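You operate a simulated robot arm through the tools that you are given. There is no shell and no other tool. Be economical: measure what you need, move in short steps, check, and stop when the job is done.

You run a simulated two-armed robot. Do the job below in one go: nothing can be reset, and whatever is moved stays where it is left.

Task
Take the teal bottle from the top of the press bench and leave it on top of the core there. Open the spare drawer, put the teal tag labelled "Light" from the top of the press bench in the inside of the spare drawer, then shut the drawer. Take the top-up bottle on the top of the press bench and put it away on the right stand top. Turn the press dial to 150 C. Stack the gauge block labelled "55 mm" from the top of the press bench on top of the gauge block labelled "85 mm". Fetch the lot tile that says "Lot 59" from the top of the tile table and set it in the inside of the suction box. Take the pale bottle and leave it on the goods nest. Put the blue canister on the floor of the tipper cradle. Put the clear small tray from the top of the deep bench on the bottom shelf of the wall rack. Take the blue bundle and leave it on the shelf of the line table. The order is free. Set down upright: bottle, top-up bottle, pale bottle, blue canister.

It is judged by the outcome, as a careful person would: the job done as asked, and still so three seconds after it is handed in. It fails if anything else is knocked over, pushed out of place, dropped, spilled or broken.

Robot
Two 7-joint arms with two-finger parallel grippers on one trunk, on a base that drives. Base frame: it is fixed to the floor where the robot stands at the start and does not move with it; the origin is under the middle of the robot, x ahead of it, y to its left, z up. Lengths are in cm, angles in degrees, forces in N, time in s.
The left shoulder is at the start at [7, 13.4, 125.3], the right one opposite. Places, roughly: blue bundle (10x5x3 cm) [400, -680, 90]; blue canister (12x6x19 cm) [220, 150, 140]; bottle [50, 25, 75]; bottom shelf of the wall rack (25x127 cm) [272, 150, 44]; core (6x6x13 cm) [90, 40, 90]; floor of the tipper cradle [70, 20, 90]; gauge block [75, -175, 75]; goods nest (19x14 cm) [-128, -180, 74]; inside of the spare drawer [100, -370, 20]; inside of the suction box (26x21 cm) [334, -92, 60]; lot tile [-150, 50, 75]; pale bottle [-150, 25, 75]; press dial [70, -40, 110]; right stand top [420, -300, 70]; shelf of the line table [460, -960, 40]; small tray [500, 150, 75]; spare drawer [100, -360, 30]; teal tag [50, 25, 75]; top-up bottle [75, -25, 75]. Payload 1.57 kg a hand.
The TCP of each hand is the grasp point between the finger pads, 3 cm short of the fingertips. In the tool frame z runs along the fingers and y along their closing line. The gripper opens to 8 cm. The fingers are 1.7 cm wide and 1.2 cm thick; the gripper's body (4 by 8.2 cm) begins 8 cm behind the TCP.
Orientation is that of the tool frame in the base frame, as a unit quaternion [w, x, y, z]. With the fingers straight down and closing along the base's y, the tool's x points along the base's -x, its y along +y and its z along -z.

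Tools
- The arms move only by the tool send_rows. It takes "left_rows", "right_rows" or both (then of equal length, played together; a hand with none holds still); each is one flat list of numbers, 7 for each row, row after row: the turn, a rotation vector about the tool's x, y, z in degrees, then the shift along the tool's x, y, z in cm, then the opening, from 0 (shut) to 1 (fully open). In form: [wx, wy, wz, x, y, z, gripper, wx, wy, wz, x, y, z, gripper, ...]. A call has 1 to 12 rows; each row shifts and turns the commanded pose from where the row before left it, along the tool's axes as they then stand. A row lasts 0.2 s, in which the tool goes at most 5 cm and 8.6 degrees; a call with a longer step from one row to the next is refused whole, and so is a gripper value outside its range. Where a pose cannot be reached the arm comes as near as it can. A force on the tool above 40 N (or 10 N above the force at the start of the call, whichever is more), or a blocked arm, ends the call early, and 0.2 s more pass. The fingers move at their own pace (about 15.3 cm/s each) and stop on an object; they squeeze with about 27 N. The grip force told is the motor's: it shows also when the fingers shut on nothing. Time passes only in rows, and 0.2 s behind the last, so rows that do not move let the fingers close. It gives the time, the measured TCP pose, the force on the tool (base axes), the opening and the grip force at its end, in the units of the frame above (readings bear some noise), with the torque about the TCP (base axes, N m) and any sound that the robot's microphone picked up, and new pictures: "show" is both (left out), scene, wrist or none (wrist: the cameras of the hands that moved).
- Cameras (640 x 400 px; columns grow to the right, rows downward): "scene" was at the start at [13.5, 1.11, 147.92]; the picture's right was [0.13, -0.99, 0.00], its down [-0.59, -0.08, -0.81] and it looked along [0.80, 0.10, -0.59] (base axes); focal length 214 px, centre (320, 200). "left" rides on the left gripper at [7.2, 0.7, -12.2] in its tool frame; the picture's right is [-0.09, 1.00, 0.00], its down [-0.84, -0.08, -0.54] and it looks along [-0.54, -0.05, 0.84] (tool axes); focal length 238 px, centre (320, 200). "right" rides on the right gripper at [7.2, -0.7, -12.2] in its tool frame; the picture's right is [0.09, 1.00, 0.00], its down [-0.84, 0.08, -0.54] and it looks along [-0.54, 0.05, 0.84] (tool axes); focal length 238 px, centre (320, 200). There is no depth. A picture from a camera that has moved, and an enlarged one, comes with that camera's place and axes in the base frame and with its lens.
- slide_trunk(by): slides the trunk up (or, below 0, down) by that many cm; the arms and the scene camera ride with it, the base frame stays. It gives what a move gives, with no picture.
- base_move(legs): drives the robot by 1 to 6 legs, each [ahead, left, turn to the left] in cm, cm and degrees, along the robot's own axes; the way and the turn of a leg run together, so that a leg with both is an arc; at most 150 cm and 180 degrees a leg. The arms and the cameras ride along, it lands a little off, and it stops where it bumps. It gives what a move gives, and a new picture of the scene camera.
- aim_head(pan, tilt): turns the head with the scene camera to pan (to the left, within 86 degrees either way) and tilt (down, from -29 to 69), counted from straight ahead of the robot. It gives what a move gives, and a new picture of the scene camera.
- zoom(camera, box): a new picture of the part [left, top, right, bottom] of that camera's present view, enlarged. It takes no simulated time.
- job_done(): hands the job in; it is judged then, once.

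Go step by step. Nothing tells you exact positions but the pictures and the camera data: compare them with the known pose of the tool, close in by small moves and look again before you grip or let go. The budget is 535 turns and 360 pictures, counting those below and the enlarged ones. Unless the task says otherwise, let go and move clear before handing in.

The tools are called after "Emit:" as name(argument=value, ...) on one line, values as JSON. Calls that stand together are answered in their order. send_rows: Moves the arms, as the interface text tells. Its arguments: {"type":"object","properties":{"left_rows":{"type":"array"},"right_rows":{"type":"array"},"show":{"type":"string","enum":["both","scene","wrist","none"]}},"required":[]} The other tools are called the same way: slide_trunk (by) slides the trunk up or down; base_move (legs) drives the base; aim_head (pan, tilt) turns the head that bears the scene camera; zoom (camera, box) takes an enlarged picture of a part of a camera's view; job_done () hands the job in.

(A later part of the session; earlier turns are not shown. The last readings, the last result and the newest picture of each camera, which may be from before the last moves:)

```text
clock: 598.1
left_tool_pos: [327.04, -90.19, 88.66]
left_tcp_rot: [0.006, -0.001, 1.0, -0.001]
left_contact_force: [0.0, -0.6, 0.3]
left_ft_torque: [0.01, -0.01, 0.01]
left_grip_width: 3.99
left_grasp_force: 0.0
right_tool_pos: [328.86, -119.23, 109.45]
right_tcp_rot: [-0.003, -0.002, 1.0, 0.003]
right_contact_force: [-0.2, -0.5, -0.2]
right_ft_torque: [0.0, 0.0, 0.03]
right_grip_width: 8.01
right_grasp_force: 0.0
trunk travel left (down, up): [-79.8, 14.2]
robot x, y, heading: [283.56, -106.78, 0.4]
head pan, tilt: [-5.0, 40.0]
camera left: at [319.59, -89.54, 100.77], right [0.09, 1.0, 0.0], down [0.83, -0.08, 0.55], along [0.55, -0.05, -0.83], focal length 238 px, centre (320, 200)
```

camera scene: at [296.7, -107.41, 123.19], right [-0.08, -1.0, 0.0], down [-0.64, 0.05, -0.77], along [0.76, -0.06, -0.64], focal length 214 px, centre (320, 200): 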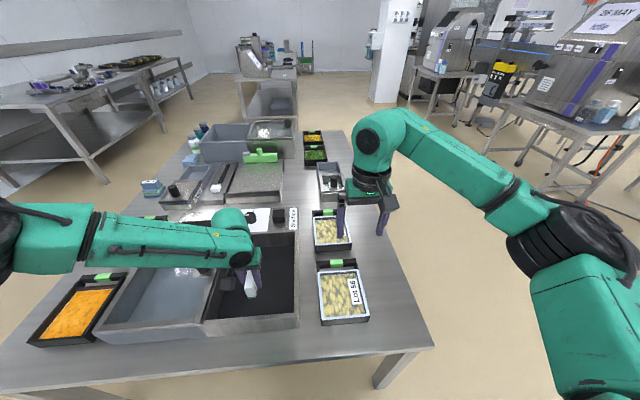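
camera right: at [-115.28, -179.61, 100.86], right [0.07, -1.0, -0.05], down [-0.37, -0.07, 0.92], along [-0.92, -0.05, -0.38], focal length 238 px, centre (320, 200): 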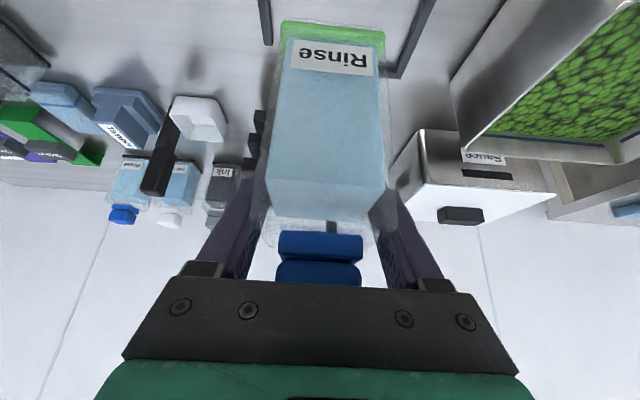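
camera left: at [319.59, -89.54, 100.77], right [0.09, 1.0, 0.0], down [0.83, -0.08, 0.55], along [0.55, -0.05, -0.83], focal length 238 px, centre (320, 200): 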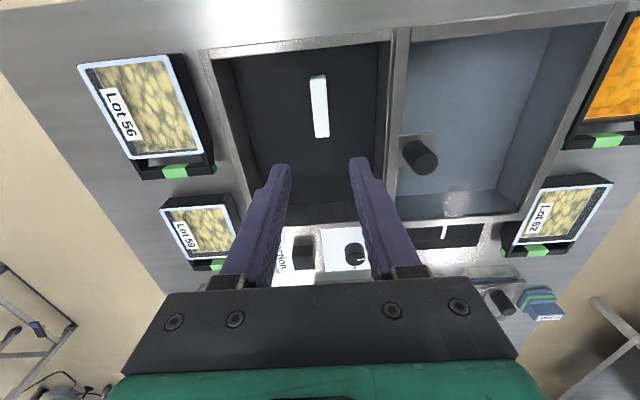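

Tile is in the suction box. Next is the clear small tray on the deep bench near (500, 150). Drive there and look.

Emit:
base_move(legs=[[-22, 0, 0], [0, 140, 0], [150, 0, 0]])

Emit:
aim_head(pan=50, tilt=28)

```text
clock: 613.4
left_tool_pos: [454.09, 49.87, 88.63]
left_tcp_rot: [0.005, 0.002, 1.0, -0.001]
left_contact_force: [-0.4, -0.5, -0.3]
left_ft_torque: [0.0, 0.02, 0.0]
left_grip_width: 4.02
left_grasp_force: 0.1
right_tool_pos: [455.72, 20.81, 109.35]
right_tcp_rot: [-0.003, 0.0, 1.0, 0.003]
right_contact_force: [-0.3, 0.2, 0.0]
right_ft_torque: [0.04, -0.01, 0.04]
right_grip_width: 8.01
right_grasp_force: 0.0
trunk travel left (down, up): [-79.8, 14.2]
robot x, y, heading: [410.51, 33.64, 0.2]
head pan, tilt: [-5.0, 40.0]
camera scene: at [423.73, 32.64, 144.55], right [-0.09, -1.0, 0.0], down [-0.64, 0.06, -0.77], along [0.76, -0.07, -0.64], focal length 214 px, centre (320, 200)
```

scene: 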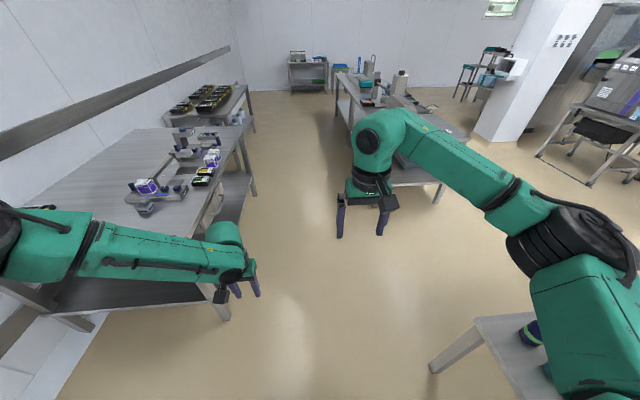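

```text
clock: 614.6
left_tool_pos: [454.15, 49.85, 88.65]
left_tcp_rot: [0.005, 0.002, 1.0, -0.001]
left_contact_force: [0.3, -0.7, 0.0]
left_ft_torque: [-0.03, 0.01, 0.02]
left_grip_width: 4.03
left_grasp_force: 0.1
right_tool_pos: [455.75, 20.85, 109.51]
right_tcp_rot: [-0.005, 0.0, 1.0, 0.003]
right_contact_force: [0.6, 0.6, -0.4]
right_ft_torque: [0.0, 0.02, -0.02]
right_grip_width: 7.99
right_grasp_force: 0.1
trunk travel left (down, up): [-79.8, 14.2]
robot x, y, heading: [410.32, 33.57, 0.0]
head pan, tilt: [50.0, 28.0]
camera scene: at [421.16, 40.36, 146.39], right [0.77, -0.64, 0.0], down [-0.3, -0.36, -0.88], along [0.57, 0.68, -0.47], focal length 214 px, centre (320, 200)
```

scene: 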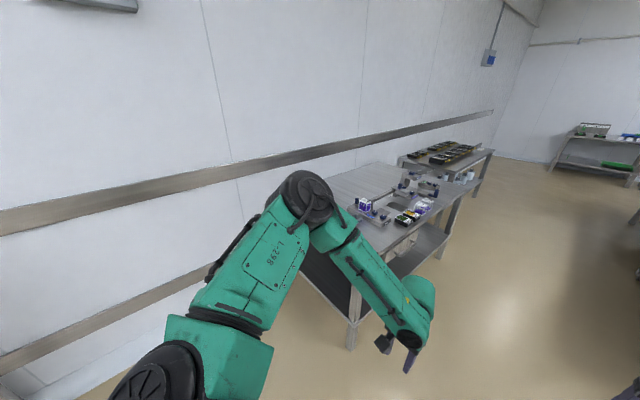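

Emit:
zoom(camera="scene", box=[330, 130, 490, 240])

```text
3.64 times, centred on (410, 185) of scene
camera zoom: at [421.16, 40.36, 146.39], right [0.77, -0.64, 0.0], down [-0.3, -0.36, -0.88], along [0.57, 0.68, -0.47], focal length 780 px, centre (-7, 254)
```

zoom: 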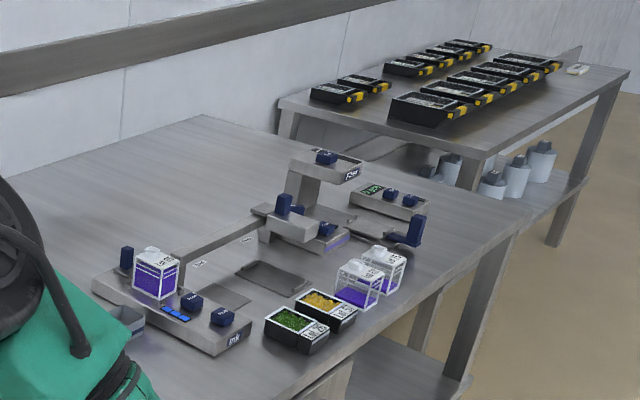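

The left arm hides the nearer part of the bench; turn the base to face it.

Emit:
base_move(legs=[[0, 0, 62]])

Emit:
aim_head(pan=-5, tilt=30)

Emit:
zoom(camera="scene", box=[180, 90, 440, 270])

```text
clock: 617.8
left_tool_pos: [416.76, 79.66, 88.6]
left_tcp_rot: [0.005, -0.51, 0.86, 0.002]
left_contact_force: [-1.1, 0.3, -0.8]
left_ft_torque: [0.0, -0.02, -0.01]
left_grip_width: 4.02
left_grasp_force: 0.1
right_tool_pos: [443.22, 67.21, 109.41]
right_tcp_rot: [-0.006, -0.511, 0.86, 0.0]
right_contact_force: [0.2, 0.2, 0.3]
right_ft_torque: [0.03, 0.02, -0.01]
right_grip_width: 7.98
right_grasp_force: 0.1
trunk travel left (down, up): [-79.8, 14.2]
robot x, y, heading: [410.45, 33.28, 61.5]
head pan, tilt: [50.0, 28.0]
camera scene: at [409.35, 46.25, 146.4], right [0.93, 0.37, 0.0], down [0.17, -0.44, -0.88], along [-0.32, 0.82, -0.47], focal length 214 px, centre (320, 200)
```

scene: 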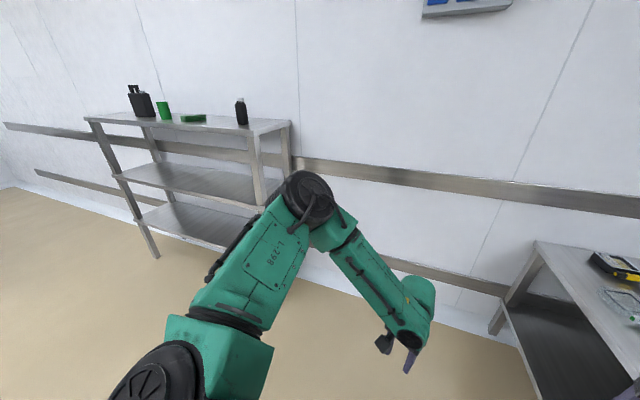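

```text
clock: 619.0
left_tool_pos: [416.86, 79.6, 88.74]
left_tcp_rot: [0.005, -0.51, 0.86, 0.002]
left_contact_force: [-0.7, 0.9, 0.2]
left_ft_torque: [-0.01, -0.03, -0.02]
left_grip_width: 4.0
left_grasp_force: 0.0
right_tool_pos: [443.12, 67.17, 109.51]
right_tcp_rot: [-0.006, -0.51, 0.86, 0.0]
right_contact_force: [-0.2, -0.1, 0.5]
right_ft_torque: [0.0, -0.01, 0.0]
right_grip_width: 8.02
right_grasp_force: 0.2
trunk travel left (down, up): [-79.8, 14.2]
robot x, y, heading: [410.53, 33.65, 61.4]
head pan, tilt: [-5.0, 30.0]
camera scene: at [417.65, 45.33, 146.08], right [0.83, -0.55, 0.0], down [-0.28, -0.42, -0.87], along [0.48, 0.72, -0.5], focal length 214 px, centre (320, 200)
```

scene: 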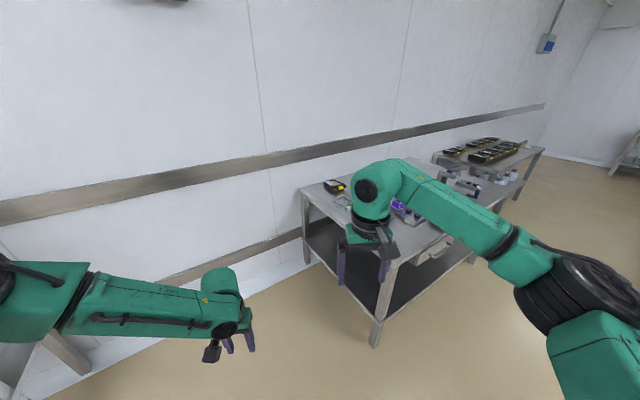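

```text
2.22 times, centred on (310, 180) of scene
camera zoom: at [417.65, 45.33, 146.08], right [0.83, -0.55, 0.0], down [-0.28, -0.42, -0.87], along [0.48, 0.72, -0.5], focal length 477 px, centre (342, 244)
```

zoom: 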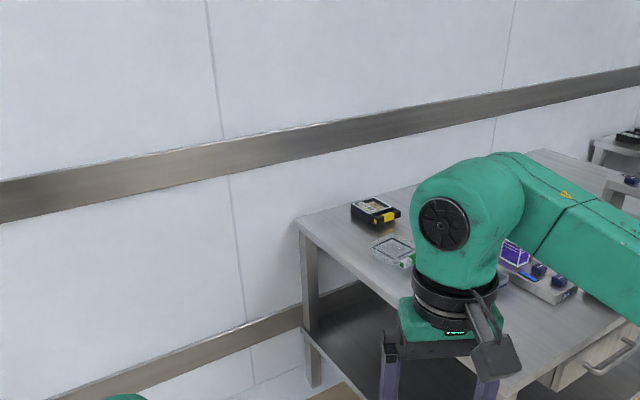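

The clear tray sits near the bench's -x end, about (490, 131). Approach that end facing +x.

Emit:
base_move(legs=[[0, 0, -61.4], [0, 80, 0], [22, 0, 0]])

Emit:
aim_head(pan=5, tilt=48)

Emit:
zoom(camera="scene", box=[220, 80, 400, 230])

```text
clock: 627.3
left_tool_pos: [476.25, 130.3, 88.66]
left_tcp_rot: [0.005, 0.002, 1.0, 0.0]
left_contact_force: [0.1, -0.4, 0.0]
left_ft_torque: [-0.02, -0.04, 0.02]
left_grip_width: 4.02
left_grasp_force: 0.1
right_tool_pos: [477.79, 101.32, 109.47]
right_tcp_rot: [-0.004, 0.001, 1.0, 0.004]
right_contact_force: [0.2, -0.2, 1.3]
right_ft_torque: [-0.03, -0.01, 0.0]
right_grip_width: 7.99
right_grasp_force: 0.0
trunk travel left (down, up): [-79.8, 14.2]
robot x, y, heading: [432.87, 113.61, -0.3]
head pan, tilt: [-5.0, 30.0]
camera scene: at [446.25, 113.08, 146.1], right [-0.09, -1.0, 0.0], down [-0.5, 0.04, -0.87], along [0.86, -0.08, -0.5], focal length 214 px, centre (320, 200)
```

scene: 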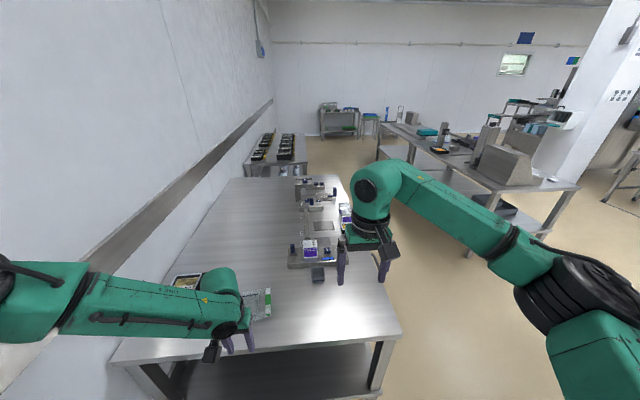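

```text
clock: 628.1
left_tool_pos: [476.4, 130.25, 88.63]
left_tcp_rot: [0.004, 0.003, 1.0, -0.001]
left_contact_force: [0.0, 0.7, -0.1]
left_ft_torque: [0.02, 0.0, -0.03]
left_grip_width: 4.0
left_grasp_force: 0.0
right_tool_pos: [477.94, 101.35, 109.34]
right_tcp_rot: [-0.004, 0.002, 1.0, 0.003]
right_contact_force: [0.6, 0.6, 0.5]
right_ft_torque: [0.0, 0.0, -0.01]
right_grip_width: 8.02
right_grasp_force: 0.0
trunk travel left (down, up): [-79.8, 14.2]
robot x, y, heading: [432.09, 113.77, 0.2]
head pan, tilt: [5.0, 48.0]
camera scene: at [445.4, 114.55, 143.39], right [0.09, -1.0, 0.0], down [-0.74, -0.06, -0.67], along [0.67, 0.06, -0.74], focal length 214 px, centre (320, 200)
```

scene: 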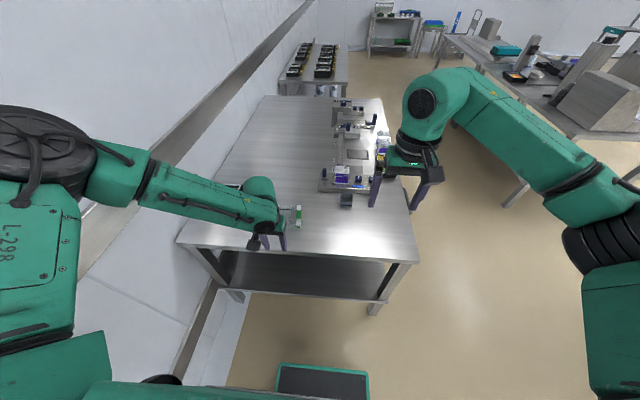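

```text
2.67 times, centred on (310, 155) of scene
camera zoom: at [445.4, 114.55, 143.39], right [0.09, -1.0, 0.0], down [-0.74, -0.06, -0.67], along [0.67, 0.06, -0.74], focal length 572 px, centre (347, 320)
```

zoom: 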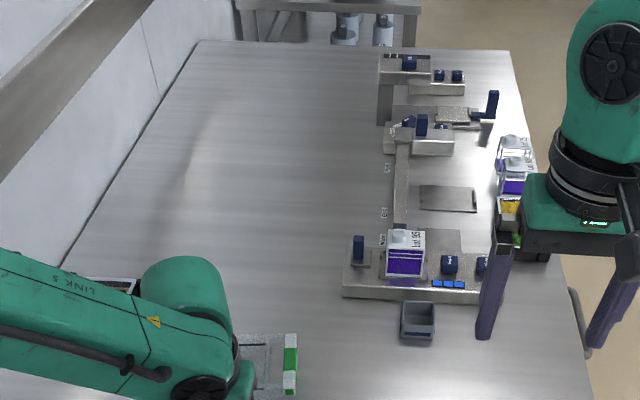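

Emit:
send_rows(left_rows=[0, 0, 0, 0, 0, -4, 1], show="wrist")

```text
clock: 628.5
left_tool_pos: [476.16, 130.33, 92.81]
left_tcp_rot: [0.005, 0.001, 1.0, 0.0]
left_contact_force: [-0.1, -0.9, 0.3]
left_ft_torque: [0.01, 0.01, -0.03]
left_grip_width: 7.99
left_grasp_force: 0.1
right_tool_pos: [477.72, 101.14, 109.4]
right_tcp_rot: [-0.003, 0.0, 1.0, 0.003]
right_contact_force: [-0.4, -0.8, -0.4]
right_ft_torque: [0.01, -0.02, 0.02]
right_grip_width: 7.99
right_grasp_force: 0.1
trunk travel left (down, up): [-79.8, 14.2]
robot x, y, heading: [432.46, 113.91, -0.2]
head pan, tilt: [5.0, 48.0]
camera left: at [468.7, 131.01, 104.88], right [0.1, 1.0, 0.0], down [0.83, -0.08, 0.55], along [0.55, -0.05, -0.83], focal length 238 px, centre (320, 200)
```

left: 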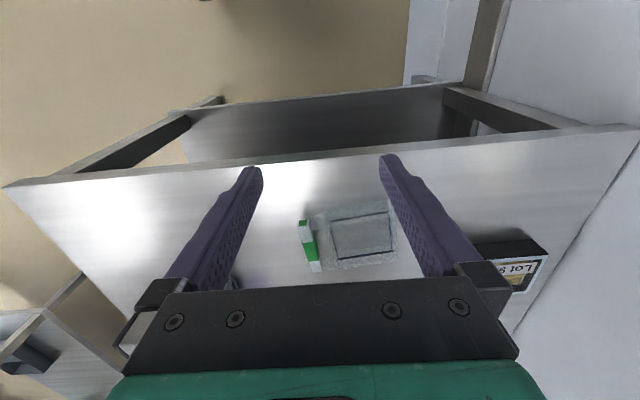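

Emit:
zoom(camera="left", box=[280, 190, 410, 285])

```text
4.21 times, centred on (345, 238) of left
camera zoom: at [468.7, 131.01, 104.88], right [0.1, 1.0, 0.0], down [0.83, -0.08, 0.55], along [0.55, -0.05, -0.83], focal length 1004 px, centre (215, 42)
```

zoom: 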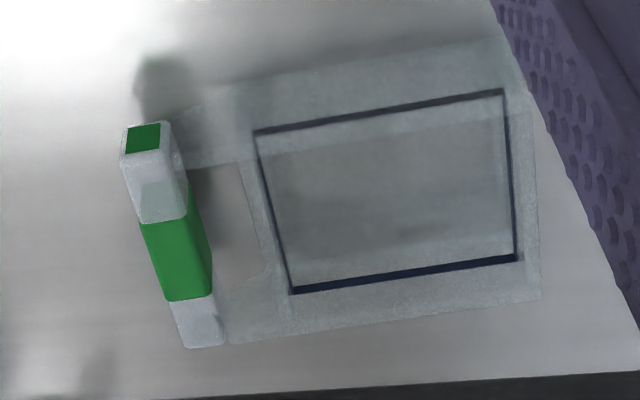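

Move the base 13 cm closer and hover over the tray's handle for a closer look.

Emit:
base_move(legs=[[13, 0, 0]])

Emit:
send_rows(left_rows=[0, 0, -5, -2.5, -2.4, 0, 0.45, 0, 0, 0, 0, 0, 2, 0.45], show="wrist")

Emit:
zoom(camera="left", box=[240, 80, 440, 230])

```text
clock: 629.8
left_tool_pos: [489.06, 130.36, 92.75]
left_tcp_rot: [0.006, 0.003, 1.0, 0.0]
left_contact_force: [-0.1, 0.2, -0.8]
left_ft_torque: [-0.02, -0.01, -0.02]
left_grip_width: 8.01
left_grasp_force: 0.0
right_tool_pos: [490.84, 101.27, 109.42]
right_tcp_rot: [-0.003, 0.002, 1.0, 0.003]
right_contact_force: [-0.3, 0.9, 0.3]
right_ft_torque: [-0.03, 0.0, 0.03]
right_grip_width: 8.0
right_grasp_force: 0.0
trunk travel left (down, up): [-79.8, 14.2]
robot x, y, heading: [445.71, 113.67, -0.2]
head pan, tilt: [5.0, 48.0]
camera scene: at [458.1, 114.54, 143.42], right [0.09, -1.0, 0.0], down [-0.74, -0.06, -0.67], along [0.67, 0.06, -0.74], focal length 214 px, centre (320, 200)
```

scene: 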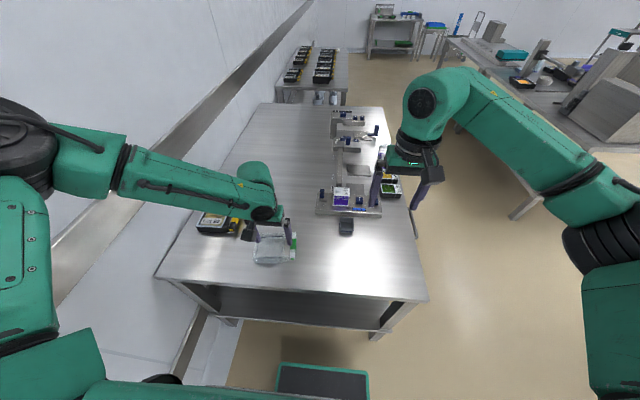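

```text
clock: 630.4
left_tool_pos: [491.16, 128.64, 91.41]
left_tcp_rot: [0.005, -0.042, 0.999, -0.002]
left_contact_force: [-0.2, 1.0, 0.7]
left_ft_torque: [-0.01, -0.02, 0.0]
left_grip_width: 3.6
left_grasp_force: 0.0
left hand out of reach, approached as far as the arm can: row 2
right_tool_pos: [490.83, 101.28, 109.46]
right_tcp_rot: [-0.003, 0.002, 1.0, 0.004]
right_contact_force: [-0.9, 0.5, -0.2]
right_ft_torque: [-0.01, 0.0, 0.01]
right_grip_width: 8.02
right_grasp_force: 0.0
trunk travel left (down, up): [-79.8, 14.2]
robot x, y, heading: [445.78, 114.07, -0.2]
head pan, tilt: [5.0, 48.0]
camera left: at [483.63, 128.64, 103.49], right [0.01, 1.0, 0.0], down [0.83, -0.01, 0.55], along [0.55, -0.01, -0.83], focal length 238 px, centre (320, 200)
```

left: 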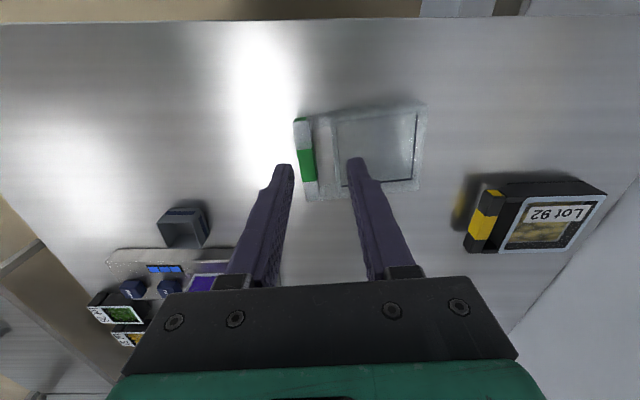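

```text
2.67 times, centred on (340, 155) of left
camera zoom: at [483.63, 128.64, 103.49], right [0.01, 1.0, 0.0], down [0.83, -0.01, 0.55], along [0.55, -0.01, -0.83], focal length 636 px, centre (267, 320)
```

zoom: 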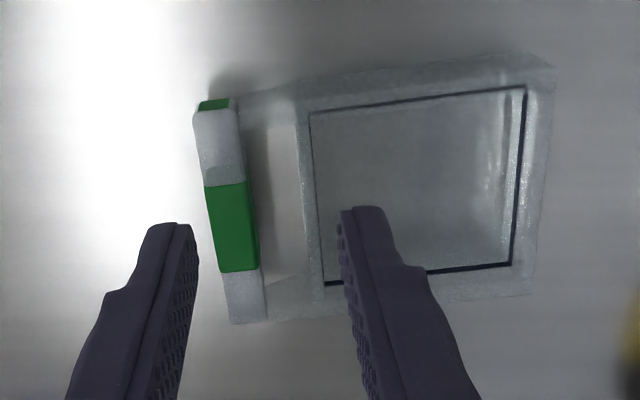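

The handle has an open gap of about 1.8 cm behind it. I'll raise the hands, lower the trunk for reach, and align over the handle bar at about (495, 127).

Emit:
send_rows(left_rows=[0, 0, -3, 0, 0, -4, 0.26, 0, 0, 0, 0, 0, -4, 0.26, 0, 0, 0, 0, 0, -4, 0.26, 0, 0, 0, 0, 0, -4, 0.26], right_rows=[0, 0, 0, 2, 0, -3, 1, 0, 0, 0, 2, 0, -3, 1, 0, 0, 0, 2, 0, -3, 1, 0, 0, 0, 2, 0, -3, 1], show="none")

Emit:
slide_trunk(by=-20)

Emit:
send_rows(left_rows=[0, 0, 0, 0, 0, 0, 0.26], show="none")

```text
clock: 631.4
left_tool_pos: [490.79, 128.31, 107.42]
left_tcp_rot: [0.005, -0.067, 0.998, -0.001]
left_contact_force: [-0.6, -0.3, 0.8]
left_ft_torque: [-0.03, -0.07, 0.02]
left_grip_width: 2.07
left_grasp_force: 0.0
right_tool_pos: [482.78, 101.18, 121.51]
right_tcp_rot: [-0.004, 0.002, 1.0, 0.003]
right_contact_force: [-0.5, -0.1, 0.1]
right_ft_torque: [0.0, -0.01, -0.01]
right_grip_width: 8.02
right_grasp_force: 0.0
trunk travel left (down, up): [-79.8, 14.2]
robot x, y, heading: [445.63, 113.97, -0.3]
head pan, tilt: [5.0, 48.0]
```

```text
clock: 633.6
left_tool_pos: [491.05, 128.4, 87.18]
left_tcp_rot: [0.005, -0.067, 0.998, -0.001]
left_contact_force: [0.2, 0.1, 0.1]
left_ft_torque: [0.0, -0.01, 0.0]
left_grip_width: 2.09
left_grasp_force: 0.1
right_tool_pos: [483.12, 101.09, 101.41]
right_tcp_rot: [-0.004, 0.001, 1.0, 0.004]
right_contact_force: [-0.4, 0.3, -0.5]
right_ft_torque: [0.02, 0.03, -0.01]
right_grip_width: 7.98
right_grasp_force: 0.1
trunk travel left (down, up): [-59.8, 34.2]
robot x, y, heading: [446.12, 113.94, -0.3]
head pan, tilt: [5.0, 48.0]
```

```text
clock: 634.0
left_tool_pos: [491.07, 128.36, 87.24]
left_tcp_rot: [0.004, -0.067, 0.998, -0.001]
left_contact_force: [0.1, 0.3, 0.3]
left_ft_torque: [-0.03, -0.02, 0.01]
left_grip_width: 2.09
left_grasp_force: 0.0
right_tool_pos: [482.96, 101.1, 101.48]
right_tcp_rot: [-0.004, 0.001, 1.0, 0.004]
right_contact_force: [0.4, 0.4, -0.3]
right_ft_torque: [0.02, 0.02, -0.02]
right_grip_width: 7.99
right_grasp_force: 0.0
trunk travel left (down, up): [-59.8, 34.2]
robot x, y, heading: [445.84, 113.86, 0.1]
head pan, tilt: [5.0, 48.0]
```

Emit:
send_rows(left_rows=[0, 0, 0, -3.7, -1.76, 1, 0.26, 0, 0, 0, 0, 0, 3, 0.26], show="wrist")

Emit:
zoom(camera="left", box=[250, 110, 390, 220])

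```text
clock: 634.6
left_tool_pos: [495.19, 127.17, 83.24]
left_tcp_rot: [0.005, -0.067, 0.998, -0.001]
left_contact_force: [0.0, -0.7, 0.0]
left_ft_torque: [0.02, 0.0, 0.02]
left_grip_width: 2.1
left_grasp_force: 0.2
right_tool_pos: [483.13, 101.25, 101.57]
right_tcp_rot: [-0.004, 0.002, 1.0, 0.003]
right_contact_force: [-0.2, 0.7, -0.3]
right_ft_torque: [-0.01, 0.03, 0.0]
right_grip_width: 7.99
right_grasp_force: 0.1
trunk travel left (down, up): [-59.8, 34.2]
robot x, y, heading: [445.68, 113.65, -0.1]
head pan, tilt: [5.0, 48.0]
camera left: at [487.59, 126.9, 95.43], right [-0.04, 1.0, 0.0], down [0.83, 0.04, 0.55], along [0.55, 0.02, -0.83], focal length 238 px, centre (320, 200)
```

left: 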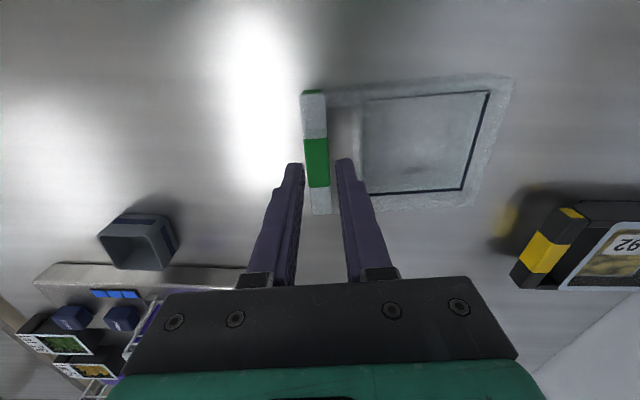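

```text
3.64 times, centred on (320, 165) of left
camera zoom: at [487.59, 126.9, 95.43], right [-0.04, 1.0, 0.0], down [0.83, 0.04, 0.55], along [0.55, 0.02, -0.83], focal length 867 px, centre (320, 327)
```

zoom: 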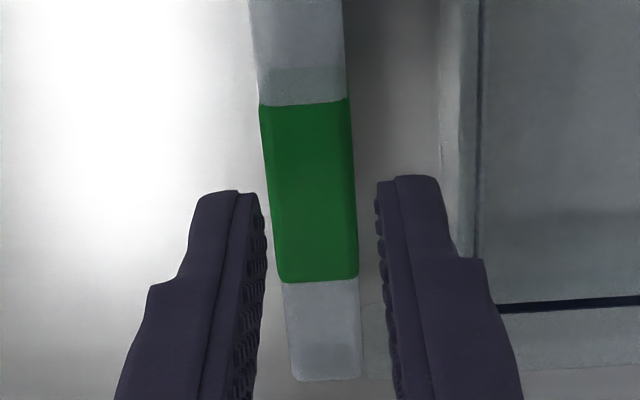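

Nearly aligned: open slightly more, trim the yaw 3°, and descend.

Emit:
send_rows(left_rows=[0, 0, -3, 0, -0.1, 0, 0.315, 0, 0, 0, 0, 0, 1.5, 0.315, 0, 0, 0, 0, 0, 1, 0.315], show="wrist")

```text
clock: 635.4
left_tool_pos: [495.13, 127.02, 80.76]
left_tcp_rot: [0.004, -0.093, 0.996, -0.001]
left_contact_force: [-0.2, -0.8, 0.4]
left_ft_torque: [0.01, -0.03, 0.01]
left_grip_width: 2.51
left_grasp_force: 0.0
right_tool_pos: [483.07, 101.1, 101.48]
right_tcp_rot: [-0.005, 0.002, 1.0, 0.003]
right_contact_force: [-0.3, 0.1, -0.4]
right_ft_torque: [0.03, -0.02, -0.04]
right_grip_width: 8.0
right_grasp_force: 0.1
trunk travel left (down, up): [-59.8, 34.2]
robot x, y, heading: [445.55, 113.42, 0.1]
head pan, tilt: [5.0, 48.0]
camera left: at [487.66, 126.36, 92.93], right [-0.1, 1.0, 0.0], down [0.83, 0.08, 0.55], along [0.55, 0.05, -0.84], focal length 238 px, centre (320, 200)
```

left: 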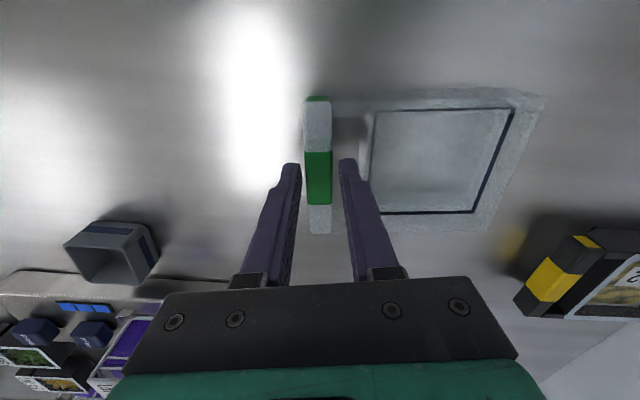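

Emit:
send_rows(left_rows=[0, 0, 0, 0, 0, 0.8, 0.315, 0, 0, 0, 0, 0, 0.6, 0.315, 0, 0, 0, 0, 0, 0.4, 0.315, 0, 0, 0, 0, 0, 0, 0.315], show="none")

```text
clock: 636.4
left_tool_pos: [495.02, 127.03, 79.0]
left_tcp_rot: [0.005, -0.093, 0.996, -0.001]
left_contact_force: [-1.1, 0.6, 0.2]
left_ft_torque: [0.0, 0.01, -0.01]
left_grip_width: 2.52
left_grasp_force: 0.1
right_tool_pos: [483.05, 101.26, 101.45]
right_tcp_rot: [-0.003, 0.002, 1.0, 0.004]
right_contact_force: [-0.6, -0.4, 1.2]
right_ft_torque: [-0.02, -0.01, -0.01]
right_grip_width: 7.98
right_grasp_force: 0.0
trunk travel left (down, up): [-59.8, 34.2]
robot x, y, heading: [445.65, 113.9, -0.2]
head pan, tilt: [5.0, 48.0]
```

Emit:
send_rows(left_rows=[0, 0, 0, 0, 0, 0.5, 0.315, 0, 0, 0, 0, 0, 0.4, 0.315, 0, 0, 0, 0, 0, 0, 0, 0, 0, 0, 0, 0, 0, 0, 0, 0, 0, 0, 0, 0, 0], show="wrist")

```text
clock: 637.6
left_tool_pos: [494.89, 127.28, 78.12]
left_tcp_rot: [0.006, -0.093, 0.996, -0.002]
left_contact_force: [0.5, -0.3, 3.3]
left_ft_torque: [0.12, -0.05, -0.07]
left_grip_width: 1.74
left_grasp_force: 27.5
right_tool_pos: [483.1, 101.15, 101.6]
right_tcp_rot: [-0.003, 0.001, 1.0, 0.003]
right_contact_force: [-0.2, 0.4, 0.3]
right_ft_torque: [-0.01, 0.01, 0.01]
right_grip_width: 8.01
right_grasp_force: 0.0
trunk travel left (down, up): [-59.8, 34.2]
robot x, y, heading: [445.8, 113.9, 0.0]
head pan, tilt: [5.0, 48.0]
camera left: at [487.41, 126.53, 90.32], right [-0.09, 1.0, 0.0], down [0.83, 0.08, 0.55], along [0.55, 0.05, -0.83], focal length 238 px, centre (320, 200)
```

left: 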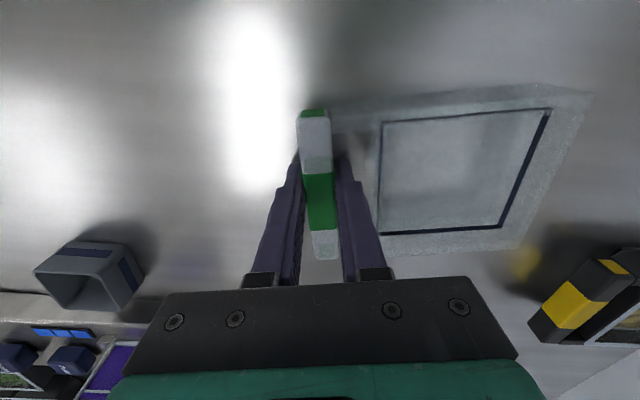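

Gripped the handle. Lift with the trunk and check that the tray hangs level.

Emit:
slide_trunk(by=18)

Emit:
send_rows(left_rows=[0, 0, 0, 0, 0, 0, 0], show="wrist")

```text
clock: 639.6
left_tool_pos: [494.86, 127.25, 96.14]
left_tcp_rot: [0.005, -0.094, 0.996, -0.001]
left_contact_force: [0.3, 0.4, -1.0]
left_ft_torque: [-0.01, -0.03, -0.01]
left_grip_width: 1.72
left_grasp_force: 27.3
right_tool_pos: [483.01, 101.23, 119.54]
right_tcp_rot: [-0.004, 0.001, 1.0, 0.004]
right_contact_force: [-0.3, 0.1, 1.0]
right_ft_torque: [0.02, -0.02, 0.02]
right_grip_width: 7.99
right_grasp_force: 0.0
trunk travel left (down, up): [-77.8, 16.2]
robot x, y, heading: [445.6, 113.94, -0.1]
head pan, tilt: [5.0, 48.0]
```

```text
clock: 640.0
left_tool_pos: [494.82, 127.27, 96.26]
left_tcp_rot: [0.005, -0.093, 0.996, -0.002]
left_contact_force: [-0.9, -1.0, -0.5]
left_ft_torque: [-0.05, 0.0, -0.03]
left_grip_width: 1.74
left_grasp_force: 27.2
right_tool_pos: [483.04, 101.28, 119.54]
right_tcp_rot: [-0.005, 0.002, 1.0, 0.003]
right_contact_force: [-0.1, 0.0, -0.1]
right_ft_torque: [0.01, -0.02, 0.03]
right_grip_width: 8.0
right_grasp_force: 0.0
trunk travel left (down, up): [-77.8, 16.2]
robot x, y, heading: [445.59, 113.83, -0.2]
head pan, tilt: [5.0, 48.0]
camera left: at [487.41, 126.54, 108.31], right [-0.09, 1.0, 0.0], down [0.83, 0.08, 0.55], along [0.55, 0.05, -0.83], focal length 238 px, centre (320, 200)
```

left: 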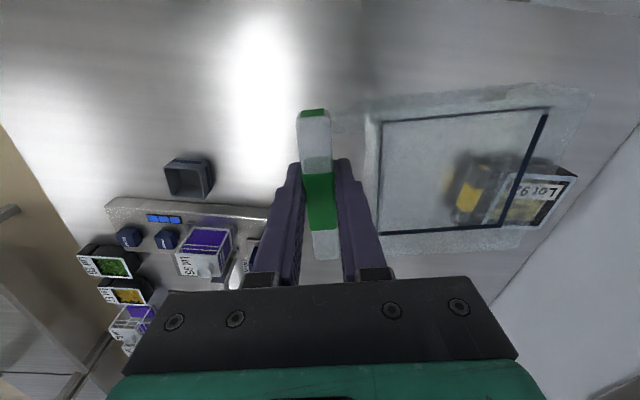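

Tray hangs level. Carry it to the wall rack: back out, keep clear, and face the rack.

Emit:
base_move(legs=[[-32, 0, 0], [0, -57, 0], [-130, 0, 0], [0, 0, 90]])

Emit:
slide_trunk(by=-35)

Emit:
aim_head(pan=10, tilt=30)

```text
clock: 654.9
left_tool_pos: [269.52, 106.46, 96.25]
left_tcp_rot: [-0.005, 0.768, -0.641, -0.003]
left_contact_force: [0.2, -0.5, -0.2]
left_ft_torque: [0.0, -0.01, 0.02]
left_grip_width: 1.74
left_grasp_force: 26.9
right_tool_pos: [295.56, 94.49, 119.44]
right_tcp_rot: [-0.006, -0.704, 0.71, 0.0]
right_contact_force: [-0.5, -0.2, 0.4]
right_ft_torque: [-0.01, 0.02, 0.06]
right_grip_width: 7.99
right_grasp_force: 0.0
trunk travel left (down, up): [-77.8, 16.2]
robot x, y, heading: [282.8, 57.14, 89.5]
head pan, tilt: [5.0, 48.0]
camera scene: at [281.8, 70.07, 141.4], right [1.0, 0.08, 0.0], down [0.06, -0.74, -0.67], along [-0.05, 0.67, -0.74], focal length 214 px, centre (320, 200)
```

scene: 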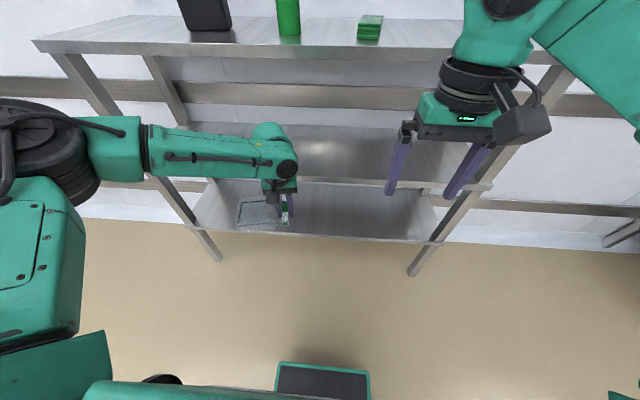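

```text
clock: 658.4
left_tool_pos: [269.6, 106.37, 61.29]
left_tcp_rot: [-0.005, 0.768, -0.641, -0.002]
left_contact_force: [0.5, -0.1, 0.0]
left_ft_torque: [0.01, -0.02, -0.01]
left_grip_width: 1.72
left_grasp_force: 27.4
right_tool_pos: [295.48, 94.5, 84.46]
right_tcp_rot: [-0.005, -0.704, 0.71, -0.001]
right_contact_force: [0.3, -0.8, 0.1]
right_ft_torque: [-0.02, 0.0, -0.03]
right_grip_width: 7.98
right_grasp_force: 0.0
trunk travel left (down, up): [-42.8, 51.2]
robot x, y, heading: [282.72, 57.19, 89.6]
head pan, tilt: [5.0, 48.0]
```

```text
clock: 659.2
left_tool_pos: [269.55, 106.38, 61.11]
left_tcp_rot: [-0.005, 0.768, -0.641, -0.002]
left_contact_force: [0.2, -0.1, -0.1]
left_ft_torque: [0.03, -0.01, 0.01]
left_grip_width: 1.72
left_grasp_force: 27.2
right_tool_pos: [295.49, 94.49, 84.45]
right_tcp_rot: [-0.006, -0.704, 0.71, 0.0]
right_contact_force: [0.3, 0.9, 0.4]
right_ft_torque: [-0.03, 0.03, 0.0]
right_grip_width: 7.99
right_grasp_force: 0.1
trunk travel left (down, up): [-42.8, 51.2]
robot x, y, heading: [282.19, 56.93, 89.4]
head pan, tilt: [10.0, 30.0]
camera scene: at [280.91, 71.12, 109.07], right [0.99, 0.17, 0.0], down [0.08, -0.49, -0.87], along [-0.14, 0.85, -0.5], focal length 214 px, centre (320, 200)
```

scene: 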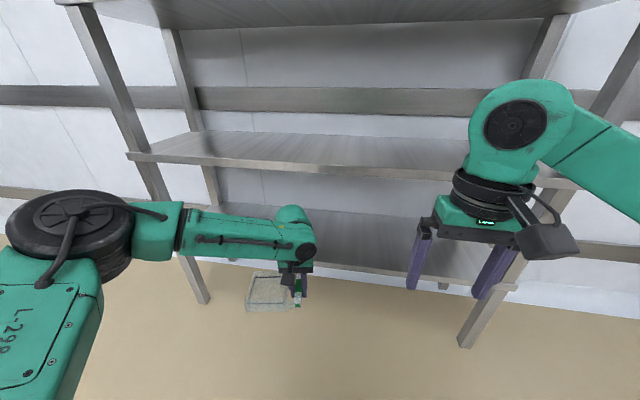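

Bottom shelf front edge is y ≈ 133.6, z ≈ 44. Square the tray, retract the right hand, lower the trunk, and move in.

Emit:
send_rows(left_rows=[0, 0, 5.3, 0, 0, 0, 0, 0, 0, 5.3, 0, 0, 0, 0, 0, 0, 0, 0, 0, 0, 0, 0, 0, 0, 0, 0, 0, 0], right_rows=[0, 0, 0, 3, 0, 0, 1, 0, 0, 0, 3, 0, 0, 1, 0, 0, 0, 3, 0, 0, 1, 0, 0, 0, 3, 0, 0, 1], show="none")

Emit:
slide_trunk(by=-9)

Emit:
base_move(legs=[[37, 0, 0]])

```text
clock: 660.2
left_tool_pos: [269.44, 106.53, 61.19]
left_tcp_rot: [0.005, -0.705, 0.709, 0.003]
left_contact_force: [-0.9, -0.3, -1.5]
left_ft_torque: [0.03, -0.01, -0.02]
left_grip_width: 1.73
left_grasp_force: 26.9
right_tool_pos: [295.4, 82.4, 84.59]
right_tcp_rot: [-0.005, -0.703, 0.711, 0.0]
right_contact_force: [0.2, 1.0, 0.9]
right_ft_torque: [0.0, 0.02, 0.0]
right_grip_width: 7.97
right_grasp_force: 0.1
trunk travel left (down, up): [-42.8, 51.2]
robot x, y, heading: [282.76, 56.99, 89.5]
head pan, tilt: [10.0, 30.0]
```

```text
clock: 661.4
left_tool_pos: [269.48, 106.35, 52.22]
left_tcp_rot: [0.004, -0.705, 0.709, 0.003]
left_contact_force: [0.5, -0.3, 0.5]
left_ft_torque: [-0.01, 0.02, -0.01]
left_grip_width: 1.73
left_grasp_force: 27.1
right_tool_pos: [295.49, 82.4, 75.61]
right_tcp_rot: [-0.005, -0.703, 0.711, 0.0]
right_contact_force: [0.6, 0.1, 0.4]
right_ft_torque: [0.01, 0.0, -0.01]
right_grip_width: 8.02
right_grasp_force: 0.0
trunk travel left (down, up): [-33.8, 60.2]
robot x, y, heading: [282.71, 57.17, 89.5]
head pan, tilt: [10.0, 30.0]
```

```text
clock: 663.9
left_tool_pos: [269.58, 142.99, 51.92]
left_tcp_rot: [0.003, -0.706, 0.708, 0.001]
left_contact_force: [0.5, 0.0, -1.0]
left_ft_torque: [-0.01, -0.05, 0.01]
left_grip_width: 1.72
left_grasp_force: 26.8
right_tool_pos: [295.69, 119.37, 75.73]
right_tcp_rot: [-0.006, -0.705, 0.709, 0.0]
right_contact_force: [0.0, -0.2, 0.4]
right_ft_torque: [0.01, 0.0, 0.03]
right_grip_width: 7.99
right_grasp_force: 0.0
trunk travel left (down, up): [-33.8, 60.2]
robot x, y, heading: [282.58, 94.1, 89.8]
head pan, tilt: [10.0, 30.0]
stopped in leg 1: the robot was blocked; the commanded pose is now the measured one
camera scene: at [281.16, 107.89, 100.1], right [0.99, 0.17, 0.0], down [0.08, -0.49, -0.87], along [-0.15, 0.85, -0.5], focal length 214 px, centre (320, 200)
```

scene: 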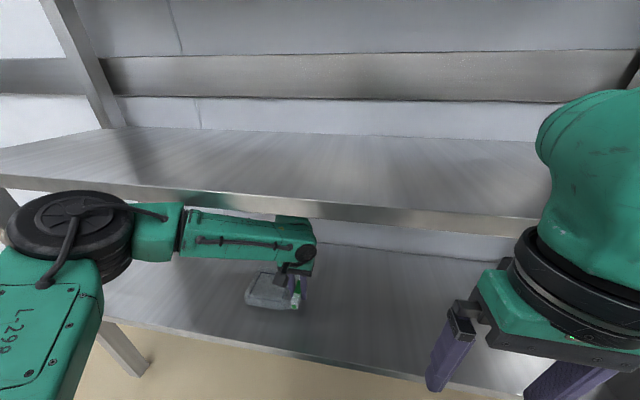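

The tray is over the bottom shelf; an elbow is just touching the shelf edge. Back 1.5 cm, then lower the tray.

Emit:
base_move(legs=[[-1.5, 0, 0]])

Emit:
send_rows(left_rows=[0, 0, 0, 0, 0, 1.5, 0, 0, 0, 0, 0, 0, 1, 0, 0, 0, 0, 0, 0, 0.7, 0, 0, 0, 0, 0, 0, 0.6, 0, 0, 0, 0, 0, 0, 0.5, 0, 0, 0, 0, 0, 0, 0.5, 0, 0, 0, 0, 0, 0, 0.5, 0], show="none")

```text
clock: 664.7
left_tool_pos: [269.59, 141.58, 52.01]
left_tcp_rot: [0.003, -0.706, 0.708, 0.001]
left_contact_force: [0.3, 0.3, 0.0]
left_ft_torque: [0.04, -0.04, 0.02]
left_grip_width: 1.74
left_grasp_force: 26.9
right_tool_pos: [295.57, 117.92, 75.62]
right_tcp_rot: [-0.005, -0.704, 0.71, 0.001]
right_contact_force: [0.2, 0.3, 0.5]
right_ft_torque: [0.0, 0.01, 0.01]
right_grip_width: 8.0
right_grasp_force: 0.0
trunk travel left (down, up): [-33.8, 60.2]
robot x, y, heading: [282.84, 92.53, 89.8]
head pan, tilt: [10.0, 30.0]
camera scene: at [281.14, 106.45, 100.09], right [0.99, 0.17, 0.0], down [0.08, -0.49, -0.87], along [-0.15, 0.85, -0.5], focal length 214 px, centre (320, 200)
```

scene: 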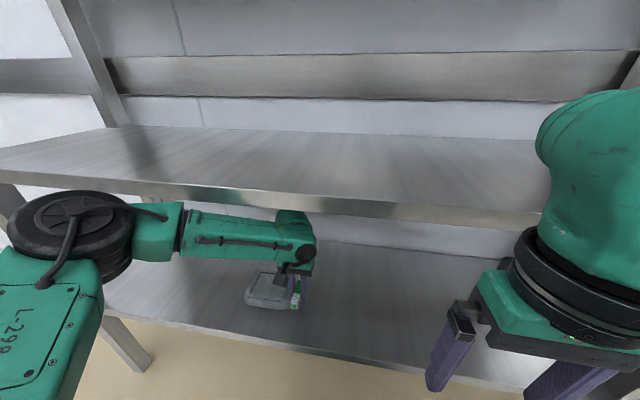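

```text
clock: 666.3
left_tool_pos: [268.45, 140.33, 48.16]
left_tcp_rot: [0.007, -0.705, 0.709, 0.004]
left_contact_force: [5.4, 6.4, 21.4]
left_ft_torque: [-0.3, 0.52, 0.01]
left_grip_width: 1.71
left_grasp_force: 26.5
left hand out of reach, approached as far as the arm can: row 1, 2, 3, 5, 7
right_tool_pos: [295.75, 117.82, 75.77]
right_tcp_rot: [-0.005, -0.705, 0.709, 0.001]
right_contact_force: [-1.0, 0.3, 0.5]
right_ft_torque: [-0.02, 0.0, -0.01]
right_grip_width: 8.0
right_grasp_force: 0.0
trunk travel left (down, up): [-33.8, 60.2]
robot x, y, heading: [282.76, 93.07, 89.7]
head pan, tilt: [10.0, 30.0]
```

Emit:
zoom(camera="scene", box=[200, 200, 360, 360])

```text
2.50 times, centred on (280, 280) of scene
camera zoom: at [281.3, 106.33, 100.15], right [0.99, 0.17, 0.0], down [0.08, -0.49, -0.87], along [-0.15, 0.85, -0.5], focal length 536 px, centre (420, 0)
```

zoom: 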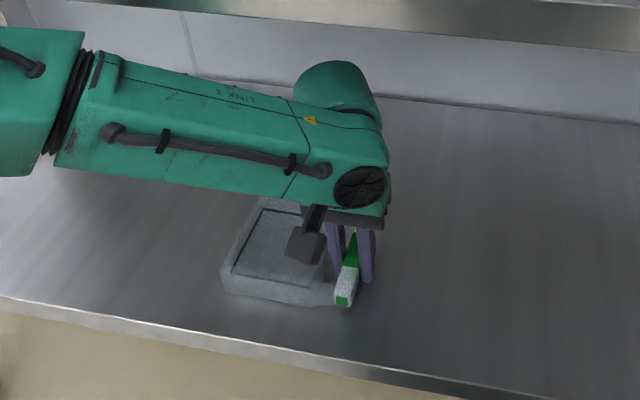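

Well inside the shelf. Relieve, open narrowly, lift a little and back straight out.

Emit:
send_rows(left_rows=[0, 0, 0, 0, 0, -0.3, 0, 0, 0, 0, 0, 0, 0, 0.3, 0, 0, 0, 0, 0, 0, 0.32, 0, 0, 0, 0, 0, -1.5, 0.32, 0, 0, 0, 0, 0, -2, 0.32, 0, 0, 0, 0, 0, -2, 0.32], show="wrist")

```text
clock: 667.7
left_tool_pos: [268.28, 140.17, 53.39]
left_tcp_rot: [0.002, -0.706, 0.709, 0.002]
left_contact_force: [-0.4, 0.6, 0.8]
left_ft_torque: [0.02, -0.03, 0.02]
left_grip_width: 2.58
left_grasp_force: 0.1
right_tool_pos: [295.6, 117.96, 75.67]
right_tcp_rot: [-0.005, -0.704, 0.71, 0.001]
right_contact_force: [-0.2, -1.0, -0.1]
right_ft_torque: [-0.01, 0.01, -0.03]
right_grip_width: 8.01
right_grasp_force: 0.1
trunk travel left (down, up): [-33.8, 60.2]
robot x, y, heading: [282.72, 92.68, 89.6]
head pan, tilt: [10.0, 30.0]
camera left: at [267.46, 132.76, 65.67], right [-1.0, 0.1, 0.0], down [0.08, 0.83, 0.55], along [0.05, 0.54, -0.84], focal length 238 px, centre (320, 200)
```

left: 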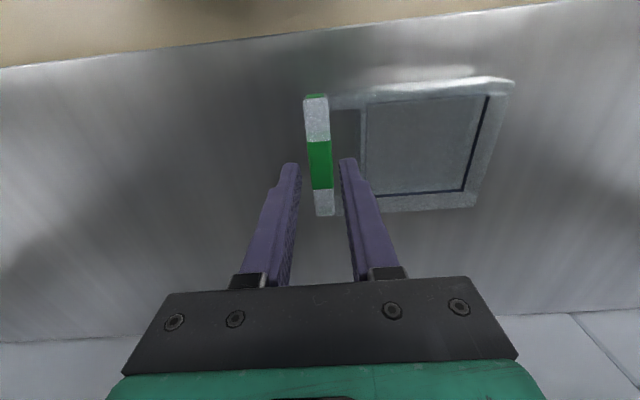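

Tray is on the bottom shelf. Back out, raise, and set off toward the far room for the blue bundle.

Emit:
base_move(legs=[[-35, 0, 0], [0, 83, 0]])

Emit:
slide_trunk(by=40)

Emit:
base_move(legs=[[-115, 0, 0], [-115, 0, 0], [-115, 0, 0], [0, 100, 0], [0, 100, 0], [0, 0, 180]])

Emit:
aim_head(pan=15, tilt=12)

```text
clock: 674.0
left_tool_pos: [185.03, 105.06, 53.45]
left_tcp_rot: [-0.003, 0.709, -0.706, -0.001]
left_contact_force: [-1.0, 0.2, -0.4]
left_ft_torque: [0.0, 0.01, 0.02]
left_grip_width: 2.58
left_grasp_force: 0.0
right_tool_pos: [212.42, 83.17, 75.52]
right_tcp_rot: [-0.005, -0.707, 0.707, 0.0]
right_contact_force: [0.7, 0.7, -0.3]
right_ft_torque: [0.0, -0.02, 0.0]
right_grip_width: 8.01
right_grasp_force: 0.0
trunk travel left (down, up): [-33.8, 60.2]
robot x, y, heading: [199.72, 57.35, 90.0]
head pan, tilt: [10.0, 30.0]
camera scene: at [198.05, 71.56, 100.08], right [0.98, 0.18, 0.0], down [0.09, -0.49, -0.87], along [-0.15, 0.85, -0.5], focal length 214 px, centre (320, 200)
```

scene: 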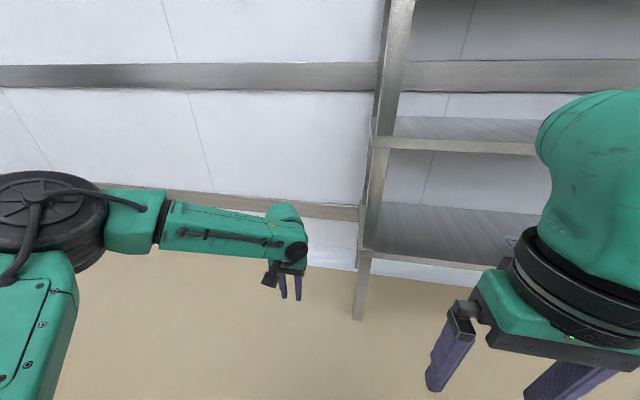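

```text
clock: 677.8
left_tool_pos: [184.97, 104.95, 93.46]
left_tcp_rot: [-0.003, 0.709, -0.706, -0.001]
left_contact_force: [0.1, 0.1, 0.2]
left_ft_torque: [-0.01, -0.03, -0.01]
left_grip_width: 2.59
left_grasp_force: 0.2
right_tool_pos: [212.47, 83.19, 115.62]
right_tcp_rot: [0.005, 0.707, -0.707, -0.001]
right_contact_force: [-0.3, -0.5, -0.9]
right_ft_torque: [-0.03, 0.0, 0.02]
right_grip_width: 8.0
right_grasp_force: 0.0
trunk travel left (down, up): [-73.8, 20.2]
robot x, y, heading: [200.03, 57.92, 90.4]
head pan, tilt: [10.0, 30.0]
```

```text
clock: 711.4
left_tool_pos: [10.96, -332.82, 93.48]
left_tcp_rot: [0.002, 0.721, 0.692, -0.002]
left_contact_force: [-0.1, 0.0, -0.4]
left_ft_torque: [-0.01, 0.0, -0.01]
left_grip_width: 2.53
left_grasp_force: 0.0
right_tool_pos: [-15.4, -309.51, 115.55]
right_tcp_rot: [0.002, 0.723, 0.69, 0.006]
right_contact_force: [0.0, -0.4, 0.1]
right_ft_torque: [0.04, -0.01, -0.01]
right_grip_width: 7.97
right_grasp_force: 0.0
trunk travel left (down, up): [-73.8, 20.2]
robot x, y, heading: [-1.77, -284.52, -92.1]
head pan, tilt: [10.0, 30.0]
camera scene: at [-0.89, -298.7, 140.08], right [-0.99, -0.13, 0.0], down [-0.07, 0.5, -0.87], along [0.11, -0.86, -0.5], focal length 214 px, centre (320, 200)
```

scene: 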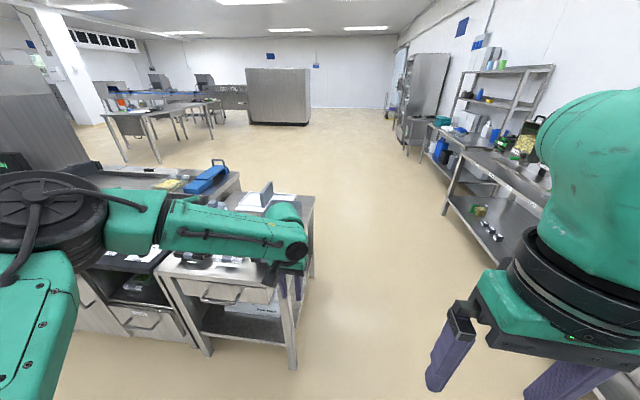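

```text
clock: 712.2
left_tool_pos: [11.04, -332.74, 93.46]
left_tcp_rot: [0.0, 0.722, 0.692, -0.003]
left_contact_force: [-0.4, 0.6, -0.2]
left_ft_torque: [-0.03, 0.0, -0.01]
left_grip_width: 2.55
left_grasp_force: 0.1
right_tool_pos: [-15.54, -309.49, 115.62]
right_tcp_rot: [0.001, 0.723, 0.691, 0.005]
right_contact_force: [-0.1, -0.5, -0.4]
right_ft_torque: [-0.02, 0.0, 0.0]
right_grip_width: 8.0
right_grasp_force: 0.0
trunk travel left (down, up): [-73.8, 20.2]
robot x, y, heading: [-1.47, -284.72, -92.8]
head pan, tilt: [15.0, 12.0]
camera scene: at [-0.05, -298.84, 142.98], right [-0.98, -0.22, 0.0], down [-0.04, 0.2, -0.98], along [0.21, -0.95, -0.21], focal length 214 px, centre (320, 200)
```

scene: 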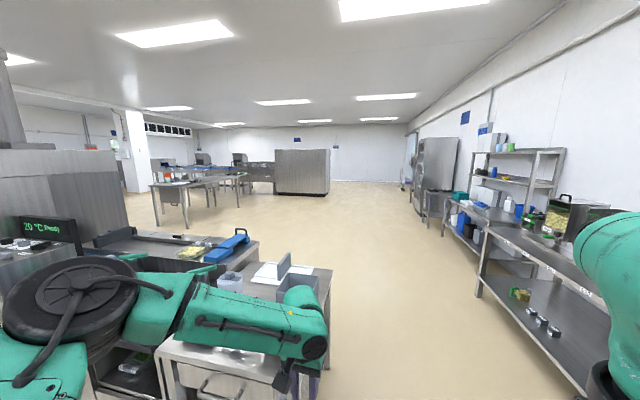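

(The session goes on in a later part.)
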